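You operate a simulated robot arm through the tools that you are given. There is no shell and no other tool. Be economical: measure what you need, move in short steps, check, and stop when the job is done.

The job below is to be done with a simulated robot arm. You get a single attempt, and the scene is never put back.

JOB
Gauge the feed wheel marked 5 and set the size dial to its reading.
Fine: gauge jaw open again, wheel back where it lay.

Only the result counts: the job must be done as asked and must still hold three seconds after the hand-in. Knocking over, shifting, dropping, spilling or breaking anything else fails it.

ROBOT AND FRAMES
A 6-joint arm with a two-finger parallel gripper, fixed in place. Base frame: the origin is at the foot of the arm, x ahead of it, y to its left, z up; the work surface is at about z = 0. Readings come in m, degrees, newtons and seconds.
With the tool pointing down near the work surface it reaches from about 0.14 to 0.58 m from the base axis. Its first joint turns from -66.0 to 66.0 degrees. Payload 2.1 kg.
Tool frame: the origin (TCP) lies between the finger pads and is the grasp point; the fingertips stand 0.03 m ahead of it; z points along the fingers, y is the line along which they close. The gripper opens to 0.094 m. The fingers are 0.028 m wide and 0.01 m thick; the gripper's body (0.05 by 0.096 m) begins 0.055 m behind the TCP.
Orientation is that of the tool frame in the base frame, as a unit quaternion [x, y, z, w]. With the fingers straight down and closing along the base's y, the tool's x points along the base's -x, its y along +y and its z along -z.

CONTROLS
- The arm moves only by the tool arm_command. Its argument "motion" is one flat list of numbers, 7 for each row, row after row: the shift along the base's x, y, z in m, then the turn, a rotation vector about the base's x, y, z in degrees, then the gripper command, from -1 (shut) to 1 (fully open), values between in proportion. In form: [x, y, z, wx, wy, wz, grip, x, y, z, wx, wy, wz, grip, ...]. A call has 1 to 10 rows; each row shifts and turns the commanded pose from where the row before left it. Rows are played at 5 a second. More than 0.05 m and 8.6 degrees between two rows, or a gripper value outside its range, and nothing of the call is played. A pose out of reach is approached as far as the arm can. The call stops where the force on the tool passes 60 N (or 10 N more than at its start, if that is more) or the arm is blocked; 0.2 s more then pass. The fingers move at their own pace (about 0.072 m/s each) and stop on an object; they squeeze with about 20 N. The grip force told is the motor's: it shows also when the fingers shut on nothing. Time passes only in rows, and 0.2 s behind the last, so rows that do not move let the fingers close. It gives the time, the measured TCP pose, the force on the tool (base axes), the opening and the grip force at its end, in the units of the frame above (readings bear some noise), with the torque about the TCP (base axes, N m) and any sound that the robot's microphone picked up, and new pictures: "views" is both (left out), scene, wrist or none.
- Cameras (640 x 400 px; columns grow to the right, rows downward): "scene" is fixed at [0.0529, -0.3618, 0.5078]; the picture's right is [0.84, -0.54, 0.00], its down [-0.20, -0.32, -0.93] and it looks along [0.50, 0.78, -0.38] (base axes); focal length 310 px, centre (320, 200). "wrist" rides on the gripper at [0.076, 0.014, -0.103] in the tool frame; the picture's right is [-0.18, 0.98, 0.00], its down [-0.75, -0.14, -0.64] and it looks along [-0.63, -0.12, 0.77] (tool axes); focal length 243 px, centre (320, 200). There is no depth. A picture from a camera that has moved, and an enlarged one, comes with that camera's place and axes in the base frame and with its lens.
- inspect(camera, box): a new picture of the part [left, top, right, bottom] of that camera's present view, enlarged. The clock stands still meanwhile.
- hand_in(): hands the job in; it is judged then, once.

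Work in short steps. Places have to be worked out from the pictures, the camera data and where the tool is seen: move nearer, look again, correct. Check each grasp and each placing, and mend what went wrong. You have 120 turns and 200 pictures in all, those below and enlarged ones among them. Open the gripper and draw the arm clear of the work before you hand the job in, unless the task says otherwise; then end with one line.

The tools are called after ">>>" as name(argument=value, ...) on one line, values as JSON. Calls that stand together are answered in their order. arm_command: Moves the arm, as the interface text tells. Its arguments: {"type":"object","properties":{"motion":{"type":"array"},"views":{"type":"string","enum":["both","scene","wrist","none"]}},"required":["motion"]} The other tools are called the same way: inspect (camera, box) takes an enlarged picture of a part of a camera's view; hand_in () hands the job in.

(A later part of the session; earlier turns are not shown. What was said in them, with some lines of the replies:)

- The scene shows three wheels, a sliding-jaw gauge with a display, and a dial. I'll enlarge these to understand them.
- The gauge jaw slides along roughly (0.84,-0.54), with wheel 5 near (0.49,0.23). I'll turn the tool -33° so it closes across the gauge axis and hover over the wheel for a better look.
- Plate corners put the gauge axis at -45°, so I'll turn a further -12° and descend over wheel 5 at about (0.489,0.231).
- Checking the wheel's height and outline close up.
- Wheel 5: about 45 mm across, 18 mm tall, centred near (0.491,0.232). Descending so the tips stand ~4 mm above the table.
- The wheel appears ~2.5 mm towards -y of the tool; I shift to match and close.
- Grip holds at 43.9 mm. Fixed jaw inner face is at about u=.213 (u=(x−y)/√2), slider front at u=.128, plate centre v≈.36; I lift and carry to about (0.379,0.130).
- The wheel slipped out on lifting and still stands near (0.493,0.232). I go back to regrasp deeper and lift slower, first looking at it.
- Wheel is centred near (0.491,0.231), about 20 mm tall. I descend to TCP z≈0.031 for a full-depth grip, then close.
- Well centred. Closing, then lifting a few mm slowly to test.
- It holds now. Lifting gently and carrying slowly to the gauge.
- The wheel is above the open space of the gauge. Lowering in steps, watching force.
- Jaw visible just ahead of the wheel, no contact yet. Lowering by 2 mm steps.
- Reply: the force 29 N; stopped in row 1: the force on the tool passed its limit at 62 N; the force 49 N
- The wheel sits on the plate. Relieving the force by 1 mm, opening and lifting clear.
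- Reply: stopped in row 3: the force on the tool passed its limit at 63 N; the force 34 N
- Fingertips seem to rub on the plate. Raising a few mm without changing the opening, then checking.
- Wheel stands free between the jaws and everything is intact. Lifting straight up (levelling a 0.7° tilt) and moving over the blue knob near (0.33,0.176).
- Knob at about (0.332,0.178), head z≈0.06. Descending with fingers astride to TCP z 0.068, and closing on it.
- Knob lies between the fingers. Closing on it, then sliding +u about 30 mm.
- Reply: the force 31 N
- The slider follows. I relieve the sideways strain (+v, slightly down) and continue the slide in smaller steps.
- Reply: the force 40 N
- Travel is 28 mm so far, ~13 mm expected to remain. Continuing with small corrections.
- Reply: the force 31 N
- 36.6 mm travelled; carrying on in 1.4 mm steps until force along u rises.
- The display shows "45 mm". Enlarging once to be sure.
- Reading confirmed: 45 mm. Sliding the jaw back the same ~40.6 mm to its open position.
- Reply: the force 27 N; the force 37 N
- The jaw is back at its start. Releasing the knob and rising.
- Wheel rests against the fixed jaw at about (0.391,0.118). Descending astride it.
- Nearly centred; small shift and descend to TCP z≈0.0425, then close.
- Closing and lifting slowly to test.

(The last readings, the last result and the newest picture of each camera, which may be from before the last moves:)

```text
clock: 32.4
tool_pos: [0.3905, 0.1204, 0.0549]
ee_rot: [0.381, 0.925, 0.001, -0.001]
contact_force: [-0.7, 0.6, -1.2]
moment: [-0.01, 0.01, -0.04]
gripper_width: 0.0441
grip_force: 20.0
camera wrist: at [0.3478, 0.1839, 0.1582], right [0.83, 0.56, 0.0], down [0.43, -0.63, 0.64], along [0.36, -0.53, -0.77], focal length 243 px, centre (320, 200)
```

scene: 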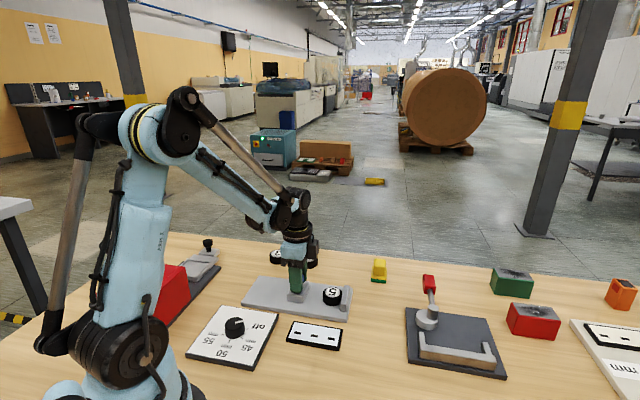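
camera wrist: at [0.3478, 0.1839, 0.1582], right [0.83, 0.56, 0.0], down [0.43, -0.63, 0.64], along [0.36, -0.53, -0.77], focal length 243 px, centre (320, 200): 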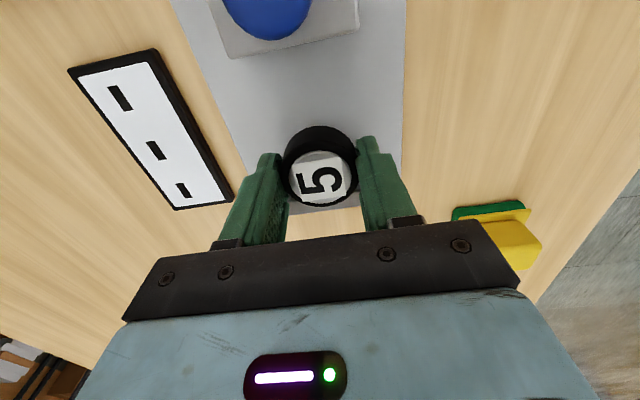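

Held. Raising and carrying back by (0.100,0.1104) to over the original spot.

>>> arm_command(motion=[0, 0, 0.01, 0, 0, 0, -1, 0, 0, 0.012, 0, 0, 0, -1, 0.01, 0.011, 0, 0, 0, 0, -1, 0.016, 0.0177, 0, 0, 0, 0, -1, 0.016, 0.0177, 0, 0, 0, 0, -1, 0.016, 0.0177, 0, 0, 0, 0, -1, 0.016, 0.0177, 0, 0, 0, 0, -1, 0.016, 0.0177, 0, 0, 0, 0, -1, 0.01, 0.0109, 0, 0, 0, 0, -1, 0, 0, 0, 0, 0, 0, -1])

```text
clock: 34.6
tool_pos: [0.4902, 0.2309, 0.0787]
ee_rot: [0.382, 0.924, 0.0, 0.0]
contact_force: [0.1, -0.7, -0.9]
moment: [0.0, 0.02, 0.01]
gripper_width: 0.0441
grip_force: 19.5
camera wrist: at [0.4467, 0.2954, 0.1806], right [0.83, 0.56, 0.0], down [0.43, -0.63, 0.64], along [0.36, -0.53, -0.77], focal length 243 px, centre (320, 200)
```

scene: 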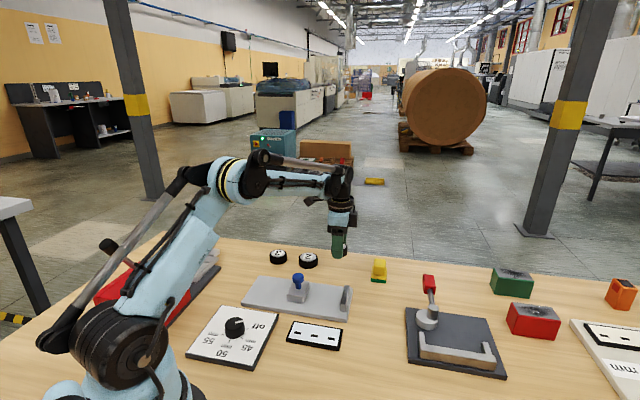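
wrist: 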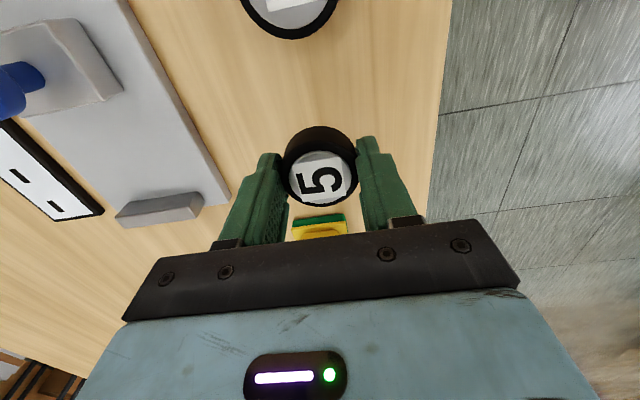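

Lowering towards the table at the original place.

>>> arm_command(motion=[0.0005, 0, -0.014, 0, 0, 0, -1, 0, 0, -0.014, 0, 0, 0, -1, 0, 0, -0.01, 0, 0, 0, -1, 0, 0, -0.005, 0, 0, 0, -1, 0, 0, 0, 0, 0, 0, -1], views="wrist")

```text
clock: 35.8
tool_pos: [0.4903, 0.2297, 0.0344]
ee_rot: [0.383, 0.924, 0.002, -0.001]
contact_force: [0.7, -0.7, -0.7]
moment: [0.0, 0.0, -0.01]
gripper_width: 0.0438
grip_force: 20.2
camera wrist: at [0.448, 0.2946, 0.1369], right [0.83, 0.56, 0.0], down [0.43, -0.63, 0.64], along [0.36, -0.53, -0.77], focal length 243 px, centre (320, 200)
```

wrist: 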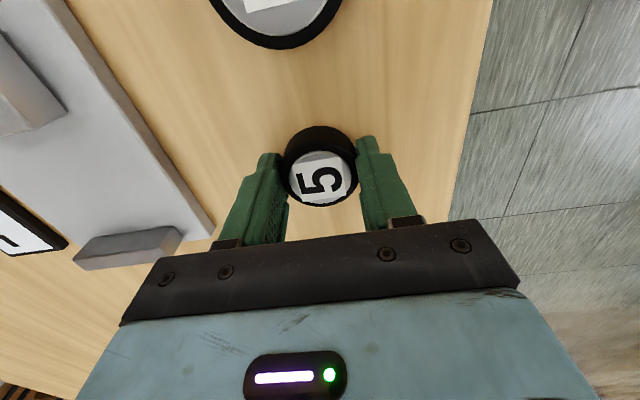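

Background matches the first-grasp picture within about 1 mm. Lowering by 1 mm steps to touch.

>>> arm_command(motion=[0, 0, -0.001, 0, 0, 0, -1, 0, 0, 0, 0, 0, 0, -1], views="none")

>>> arm_command(motion=[0, 0, -0.0007, 0, 0, 0, -1, 0, 0, 0, 0, 0, 0, -1], views="none")

```text
clock: 36.4
tool_pos: [0.4911, 0.2303, 0.0332]
ee_rot: [0.383, 0.924, 0.0, -0.002]
contact_force: [0.9, -0.2, -2.0]
moment: [-0.01, 0.02, -0.01]
gripper_width: 0.044
grip_force: 20.5
```

```text
clock: 37.0
tool_pos: [0.4909, 0.2299, 0.0341]
ee_rot: [0.382, 0.924, 0.0, -0.001]
contact_force: [0.3, -0.1, -2.3]
moment: [-0.02, 0.01, -0.02]
gripper_width: 0.0441
grip_force: 20.2
```

>>> arm_command(motion=[0, 0, -0.0007, 0, 0, 0, -1, 0, 0, 0, 0, 0, 0, -1], views="none")

```text
clock: 37.6
tool_pos: [0.4905, 0.2294, 0.0313]
ee_rot: [0.383, 0.924, 0.0, 0.0]
contact_force: [0.3, 0.0, -2.2]
moment: [-0.02, -0.05, 0.03]
gripper_width: 0.044
grip_force: 20.2
```

Still no contact force; another small step down.

>>> arm_command(motion=[0, 0, -0.0007, 0, 0, 0, -1, 0, 0, 0, 0, 0, 0, -1], views="none")

```text
clock: 38.2
tool_pos: [0.4915, 0.2311, 0.0304]
ee_rot: [0.383, 0.924, 0.0, -0.001]
contact_force: [-2.9, -3.2, 13.5]
moment: [0.02, 0.01, -0.02]
gripper_width: 0.0443
grip_force: 20.0
```

Touching the table. Easing up 0.8 mm, opening, then rising straight up.

>>> arm_command(motion=[0, 0, 0.0008, 0, 0, 0, -1, 0, 0, 0, 0, 0, 0, 0.2, 0, 0, 0, 0, 0, 0, 0.6, 0, 0, 0, 0, 0, 0, 0.6, 0, 0, 0.01, 0, 0, 0, 0.6, 0, 0, 0.025, 0, 0, 0, 0.6, 0, 0, 0.025, 0, 0, 0, 0.6, 0, 0, 0, 0, 0, 0, 1], views="both")

>>> inspect(camera="wrist", box=[240, 60, 400, 180])

>>> inspect(camera="scene", box=[170, 220, 410, 370])

```text
clock: 40.0
tool_pos: [0.4901, 0.23, 0.0926]
ee_rot: [0.383, 0.924, 0.0, -0.001]
contact_force: [-0.6, -0.2, 0.6]
moment: [0.03, -0.01, 0.02]
gripper_width: 0.0943
grip_force: 0.1
camera wrist: at [0.4474, 0.2937, 0.1954], right [0.83, 0.56, 0.0], down [0.43, -0.63, 0.64], along [0.36, -0.53, -0.77], focal length 243 px, centre (320, 200)
```

scene: 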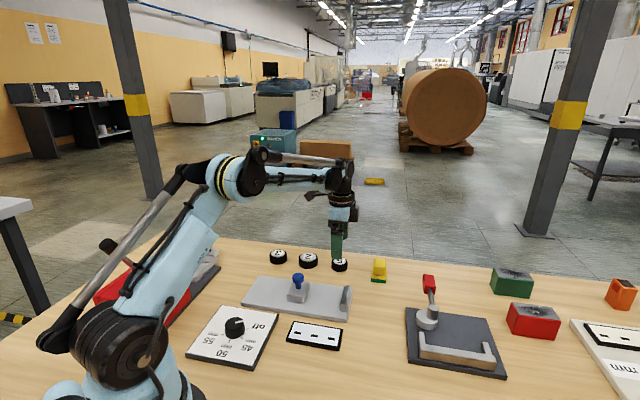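
wrist: 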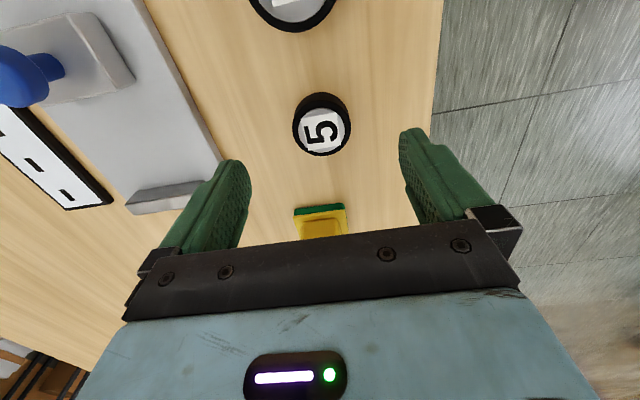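

```text
3.33 times, centred on (320, 120) of wrist
camera zoom: at [0.4474, 0.2937, 0.1954], right [0.83, 0.56, 0.0], down [0.43, -0.63, 0.64], along [0.36, -0.53, -0.77], focal length 809 px, centre (320, 467)
```

zoom: 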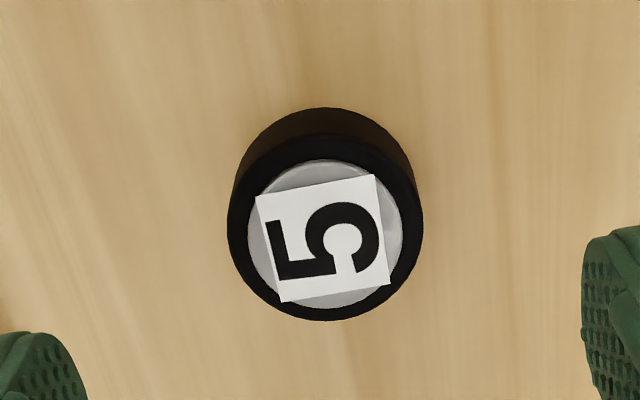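

```text
2.67 times, centred on (290, 295) of scene
camera zoom: at [0.0529, -0.3618, 0.5078], right [0.84, -0.54, 0.0], down [-0.2, -0.32, -0.93], along [0.5, 0.78, -0.38], focal length 828 px, centre (400, -53)
```

zoom: 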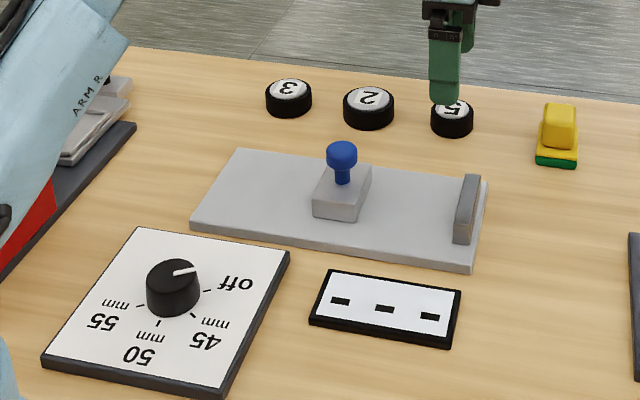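

Scene is identical to the start: wheel back, jaw open. Dial knob is near (0.17,0.14), 45 about 70° clockwise of off; I raise and go over it, turning the tool +64°.

>>> arm_command(motion=[0, 0, 0.045, 0, 0, 0, 1, -0.04, -0.011, 0.005, 0, 0, 8, 1, -0.04, -0.011, 0.005, 0, 0, 8, 1, -0.04, -0.011, 0.005, 0, 0, 8, 1, -0.04, -0.011, 0, 0, 0, 8, 1, -0.04, -0.011, 0, 0, 0, 8, 1, -0.04, -0.011, 0, 0, 0, 8, 1, -0.035, -0.011, 0, 0, 0, 8, 1, -0.03, -0.011, 0, 0, 0, 8, 1, 0, 0, 0, 0, 0, 0, 1])

```text
clock: 42.2
tool_pos: [0.1871, 0.1418, 0.1511]
ee_rot: [-0.166, 0.986, 0.0, -0.001]
contact_force: [0.2, -0.3, 0.0]
moment: [0.02, 0.01, -0.03]
gripper_width: 0.0941
grip_force: 0.0
camera wrist: at [0.1109, 0.131, 0.2538], right [-0.15, 0.99, 0.0], down [0.76, 0.11, 0.64], along [0.63, 0.09, -0.77], focal length 243 px, centre (320, 200)
```

scene: 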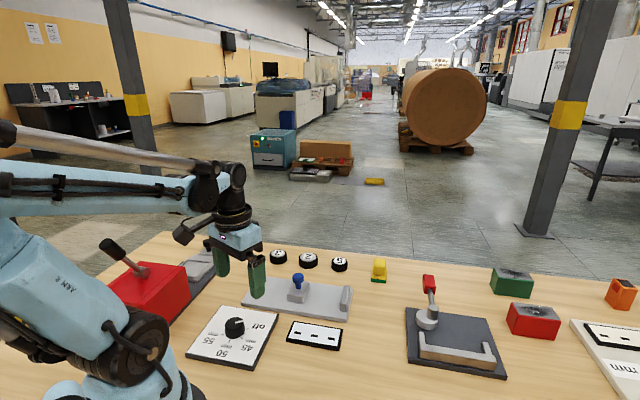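
wrist: 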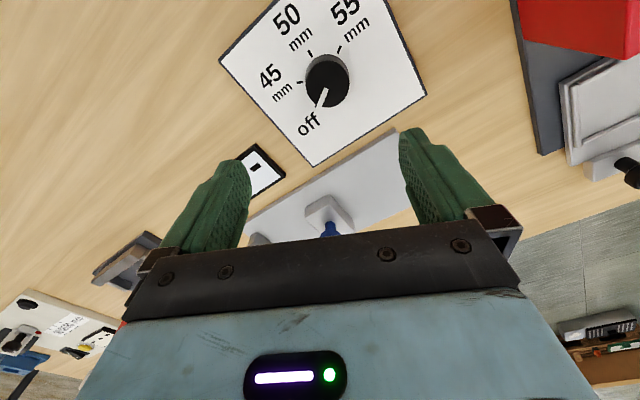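

Over the dial. Enlarging it to get centre and angles.

>>> inspect(camera="wrist", box=[210, 0, 440, 170])

```text
2.35 times, centred on (325, 85) of wrist
camera zoom: at [0.1109, 0.131, 0.2538], right [-0.15, 0.99, 0.0], down [0.76, 0.11, 0.64], along [0.63, 0.09, -0.77], focal length 571 px, centre (308, 471)
```

zoom: 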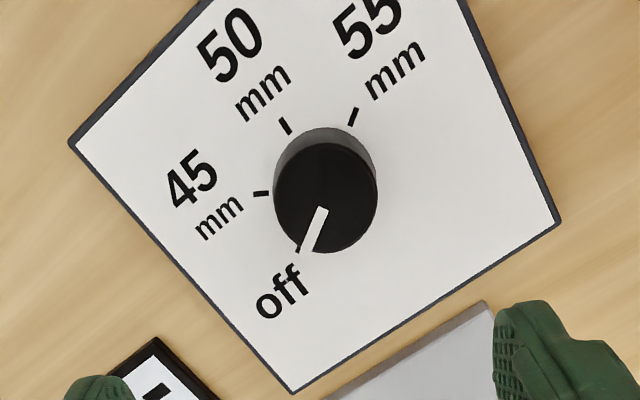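

Ticks fit a 60° spacing around centre (0.166,0.145); the pointer is at off. Centring and descending partway.

>>> arm_command(motion=[-0.021, 0.003, -0.02, 0, 0, 0, 0.6, 0, 0, -0.03, 0, 0, 0, 0.6, 0, 0, -0.02, 0, 0, 0, 0.6, 0, 0, 0, 0, 0, 0, 0.6])

>>> inspect(camera="scene", box=[160, 260, 300, 380])

```text
clock: 43.2
tool_pos: [0.1663, 0.145, 0.0821]
ee_rot: [-0.165, 0.986, 0.001, -0.001]
contact_force: [0.0, 0.1, 0.2]
moment: [0.0, -0.03, 0.01]
gripper_width: 0.0753
grip_force: 0.1
camera wrist: at [0.0897, 0.1343, 0.1842], right [-0.15, 0.99, 0.0], down [0.76, 0.11, 0.64], along [0.63, 0.09, -0.77], focal length 243 px, centre (320, 200)
```

scene: 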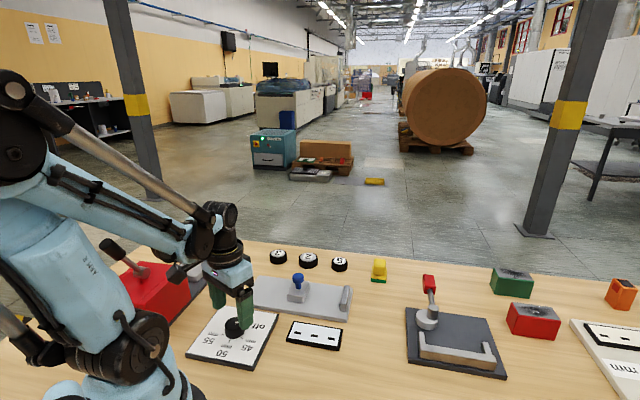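
wrist: 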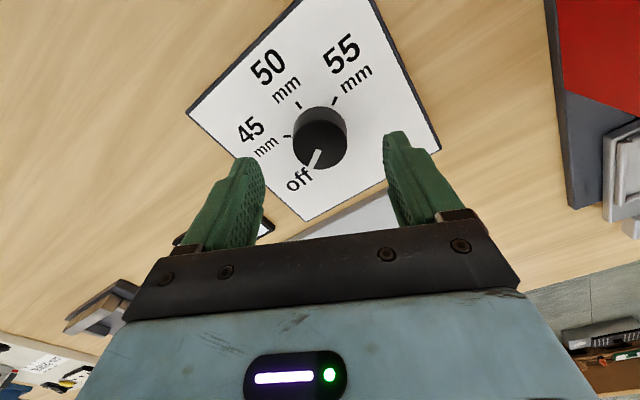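

```text
3.33 times, centred on (230, 320) of scene
camera zoom: at [0.0529, -0.3618, 0.5078], right [0.84, -0.54, 0.0], down [-0.2, -0.32, -0.93], along [0.5, 0.78, -0.38], focal length 1035 px, centre (620, -200)
```

zoom: 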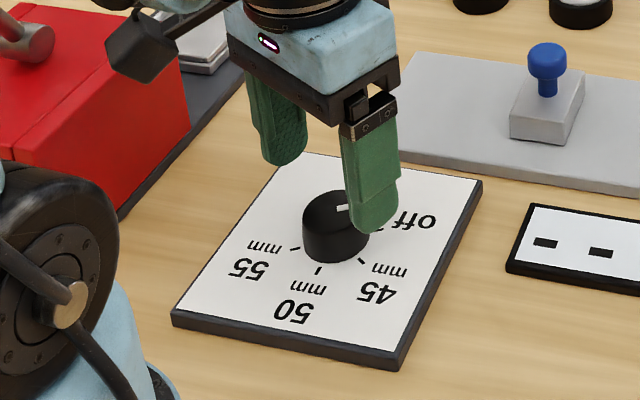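

Knob centre (0.165,0.145) agrees. Descending to TCP z≈0.047 and closing.

>>> arm_command(motion=[-0.0006, 0, -0.02, 0, 0, 0, 0.6, 0, 0, -0.015, 0, 0, 0, 0.6, 0, 0, 0, 0, 0, 0, 0.1, 0, 0, 0, 0, 0, 0, -0.2, 0, 0, 0, 0, 0, 0, -0.6, 0, 0, 0, 0, 0, 0, -1, 0, 0, 0, 0, 0, 0, -1])

```text
clock: 44.8
tool_pos: [0.1656, 0.144, 0.0469]
ee_rot: [-0.164, 0.986, -0.002, -0.001]
contact_force: [7.5, -15.7, -24.0]
moment: [-0.31, -0.02, -0.03]
gripper_width: 0.0385
grip_force: 45.4
camera wrist: at [0.0886, 0.1344, 0.1492], right [-0.14, 0.99, 0.0], down [0.76, 0.11, 0.64], along [0.64, 0.09, -0.77], focal length 243 px, centre (320, 200)
```

scene: 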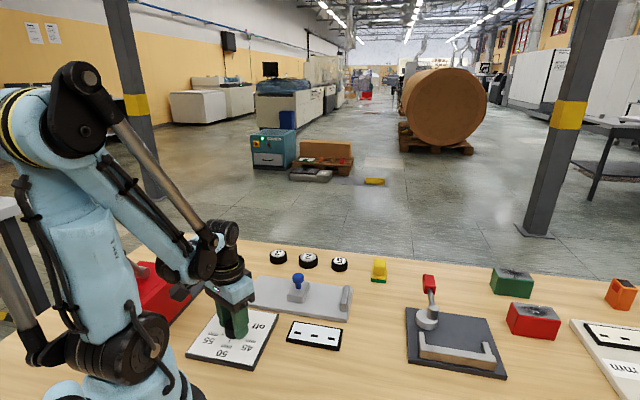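
wrist: 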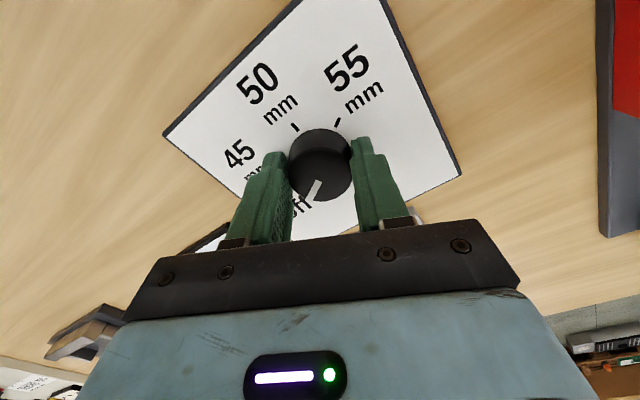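

Knob gripped. Easing the side strain and turning clockwise about half of the 60°.

>>> arm_command(motion=[0.0003, -0.0006, -0.0005, 0, 0, -5, -1, 0, 0, 0, 0, 0, -8, -1, 0, 0, 0, 0, 0, -8, -1, 0, 0, 0, 0, 0, -8, -1], views="wrist")

```text
clock: 45.8
tool_pos: [0.1649, 0.1455, 0.0472]
ee_rot: [0.088, 0.996, 0.0, -0.001]
contact_force: [0.8, -8.2, 27.7]
moment: [-0.68, 0.11, -0.01]
gripper_width: 0.0385
grip_force: 44.9
camera wrist: at [0.093, 0.1733, 0.1493], right [0.35, 0.94, 0.0], down [0.72, -0.27, 0.64], along [0.6, -0.23, -0.77], focal length 243 px, centre (320, 200)
```

wrist: 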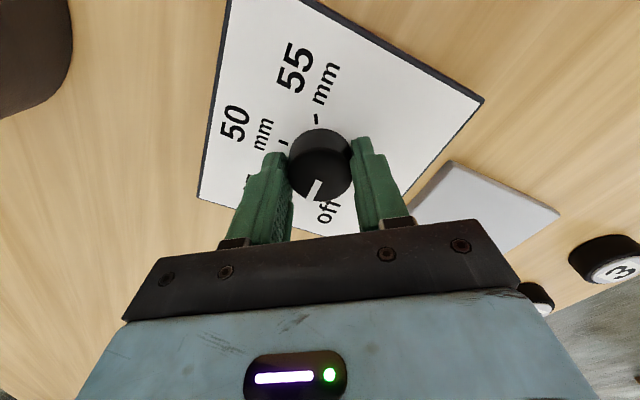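

The knob turns with the tool (29° so far). Turning the remaining 31°.

>>> arm_command(motion=[0, -0.0003, 0.0004, 0, 0, -8, -1, 0, 0, 0, 0, 0, -8, -1, 0, 0, 0, 0, 0, -8, -1, 0, 0, 0, 0, 0, -7, -1, 0, 0, 0, 0, 0, 0, -1])

>>> inspect(camera="wrist", box=[180, 60, 440, 260])

```text
clock: 47.0
tool_pos: [0.1654, 0.1463, 0.0465]
ee_rot: [0.352, 0.936, 0.003, 0.0]
contact_force: [10.6, 16.9, 6.2]
moment: [-0.13, -0.21, 0.04]
gripper_width: 0.0383
grip_force: 45.3
camera wrist: at [0.1174, 0.2065, 0.1495], right [0.78, 0.62, 0.0], down [0.47, -0.61, 0.64], along [0.4, -0.5, -0.77], focal length 243 px, centre (320, 200)
```

scene: 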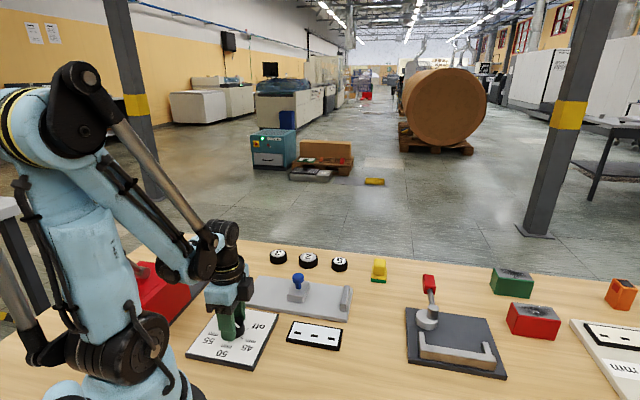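
wrist: 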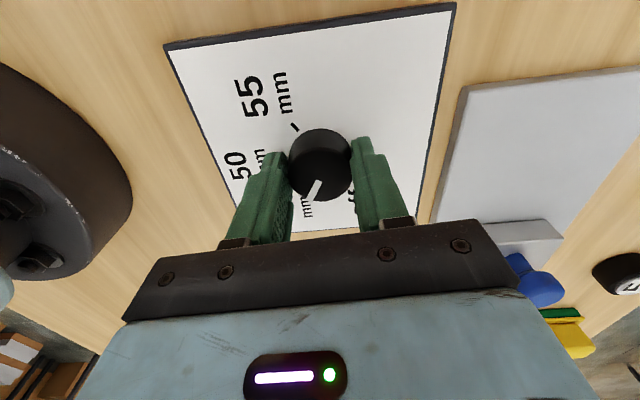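

```text
2.00 times, centred on (310, 160) of wrist
camera zoom: at [0.1174, 0.2065, 0.1495], right [0.78, 0.62, 0.0], down [0.47, -0.61, 0.64], along [0.4, -0.5, -0.77], focal length 485 px, centre (340, 280)
```

zoom: 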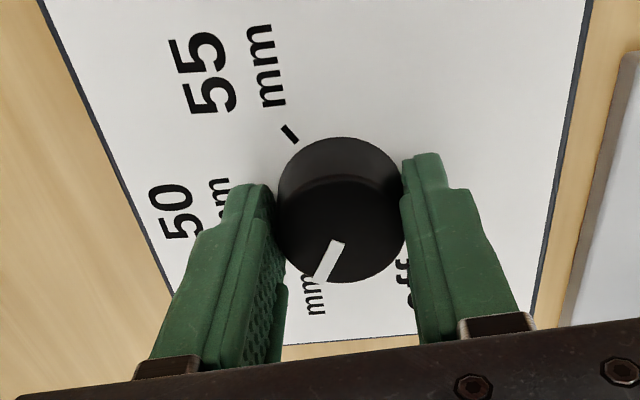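

Pointer now looks at the 45 mark. Relieving strain, opening and rising to inspect.

>>> arm_command(motion=[0.0003, 0.0006, 0, 0, 0, 0, -1, 0, 0, 0, 0, 0, 0, -0.2, 0, 0, 0, 0, 0, 0, 0.5, 0, 0, 0, 0, 0, 0, 0.6, 0, 0, 0.03, 0, 0, 0, 0.6, 0, 0, 0.04, 0, 0, 0, 0.6, 0, 0, 0.04, 0, 0, 0, 0.6, 0, 0, 0, 0, 0, 0, 0.6])

>>> inspect(camera="wrist", box=[200, 0, 440, 180])

>>> inspect(camera="scene", box=[170, 280, 310, 380])

```text
clock: 48.8
tool_pos: [0.166, 0.1452, 0.1569]
ee_rot: [0.35, 0.937, 0.0, 0.0]
contact_force: [0.3, -0.9, 0.1]
moment: [-0.02, 0.01, 0.01]
gripper_width: 0.0749
grip_force: 0.1
camera wrist: at [0.1182, 0.2069, 0.2597], right [0.78, 0.62, 0.0], down [0.48, -0.6, 0.64], along [0.4, -0.5, -0.77], focal length 243 px, centre (320, 200)
```

scene: 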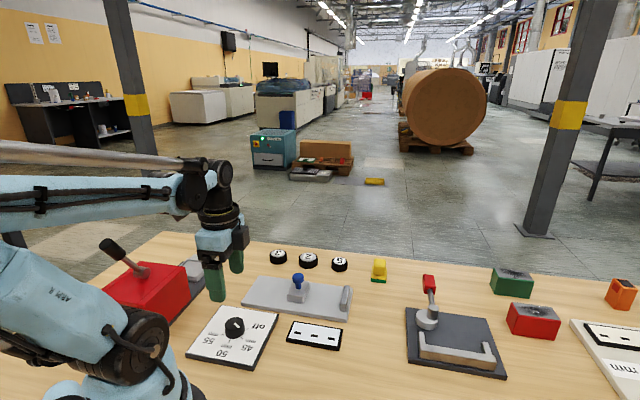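
wrist: 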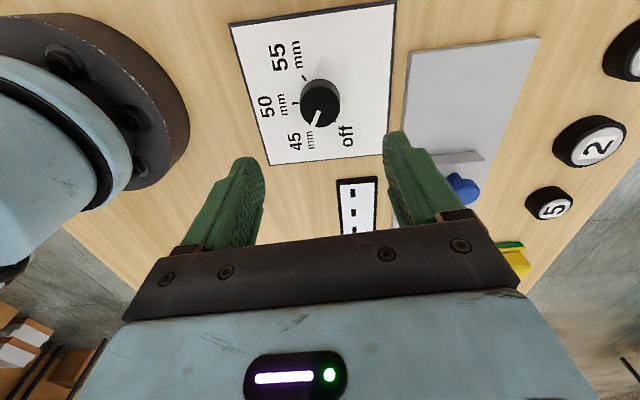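

```text
2.22 times, centred on (320, 90) of wrist
camera zoom: at [0.1182, 0.2069, 0.2597], right [0.78, 0.62, 0.0], down [0.48, -0.6, 0.64], along [0.4, -0.5, -0.77], focal length 539 px, centre (320, 444)
```

zoom: 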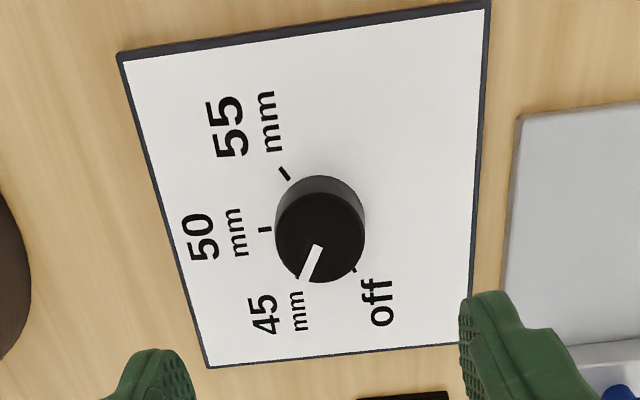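

```text
4.00 times, centred on (240, 330) of scene
camera zoom: at [0.0529, -0.3618, 0.5078], right [0.84, -0.54, 0.0], down [-0.2, -0.32, -0.93], along [0.5, 0.78, -0.38], focal length 1242 px, centre (640, -320)
```

zoom: 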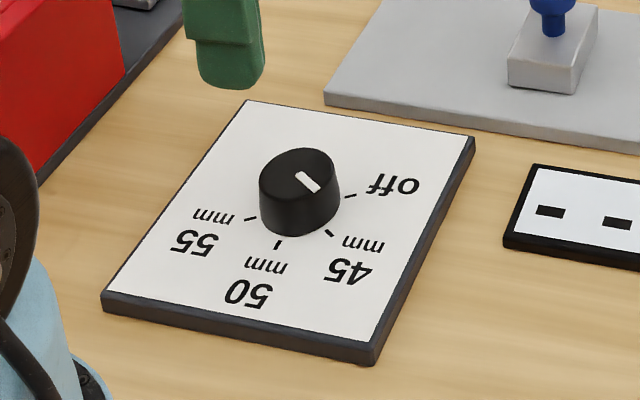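

Pointer direction works out to −74°, with the 45 tick at −75°: the dial is set. Drawing the arm up and clear with the gripper open, with a last look.

>>> arm_command(motion=[0, 0, 0.04, 0, 0, 0, 1, 0.02, 0, 0.04, 0, 0, 0, 1, 0.02, 0, 0.04, 0, 0, 0, 1, 0, 0, 0, 0, 0, 0, 1], views="scene")

>>> inspect(camera="scene", box=[170, 220, 410, 370])

```text
clock: 49.8
tool_pos: [0.2061, 0.1467, 0.2762]
ee_rot: [0.349, 0.937, 0.0, 0.0]
contact_force: [0.3, 0.2, 0.6]
moment: [-0.01, 0.01, -0.03]
gripper_width: 0.0942
grip_force: 0.1
```

scene: 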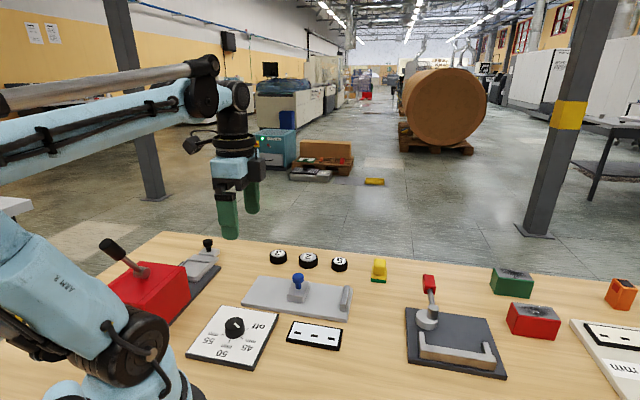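

```text
2.67 times, centred on (290, 295) of scene
camera zoom: at [0.0529, -0.3618, 0.5078], right [0.84, -0.54, 0.0], down [-0.2, -0.32, -0.93], along [0.5, 0.78, -0.38], focal length 828 px, centre (400, -53)
```

zoom: 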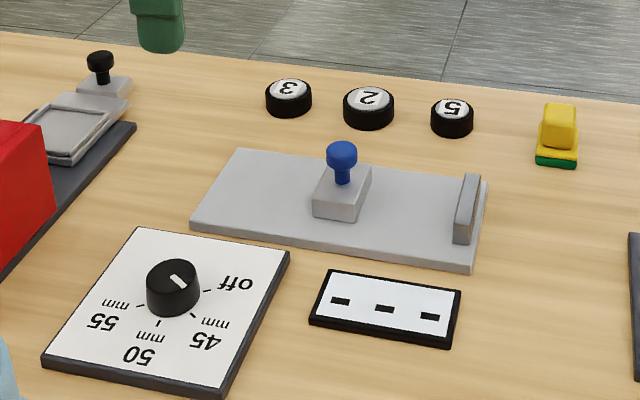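

Everything matches the starting layout, with the dial at 45 mm. Handing in.

>>> hand_in()

```text
The job is handed in.
```

Wheel 5 gauged at 45 mm and the size dial is set to 45 mm; the gauge jaw is open again and the wheel is back where it lay, to within about 1 mm.
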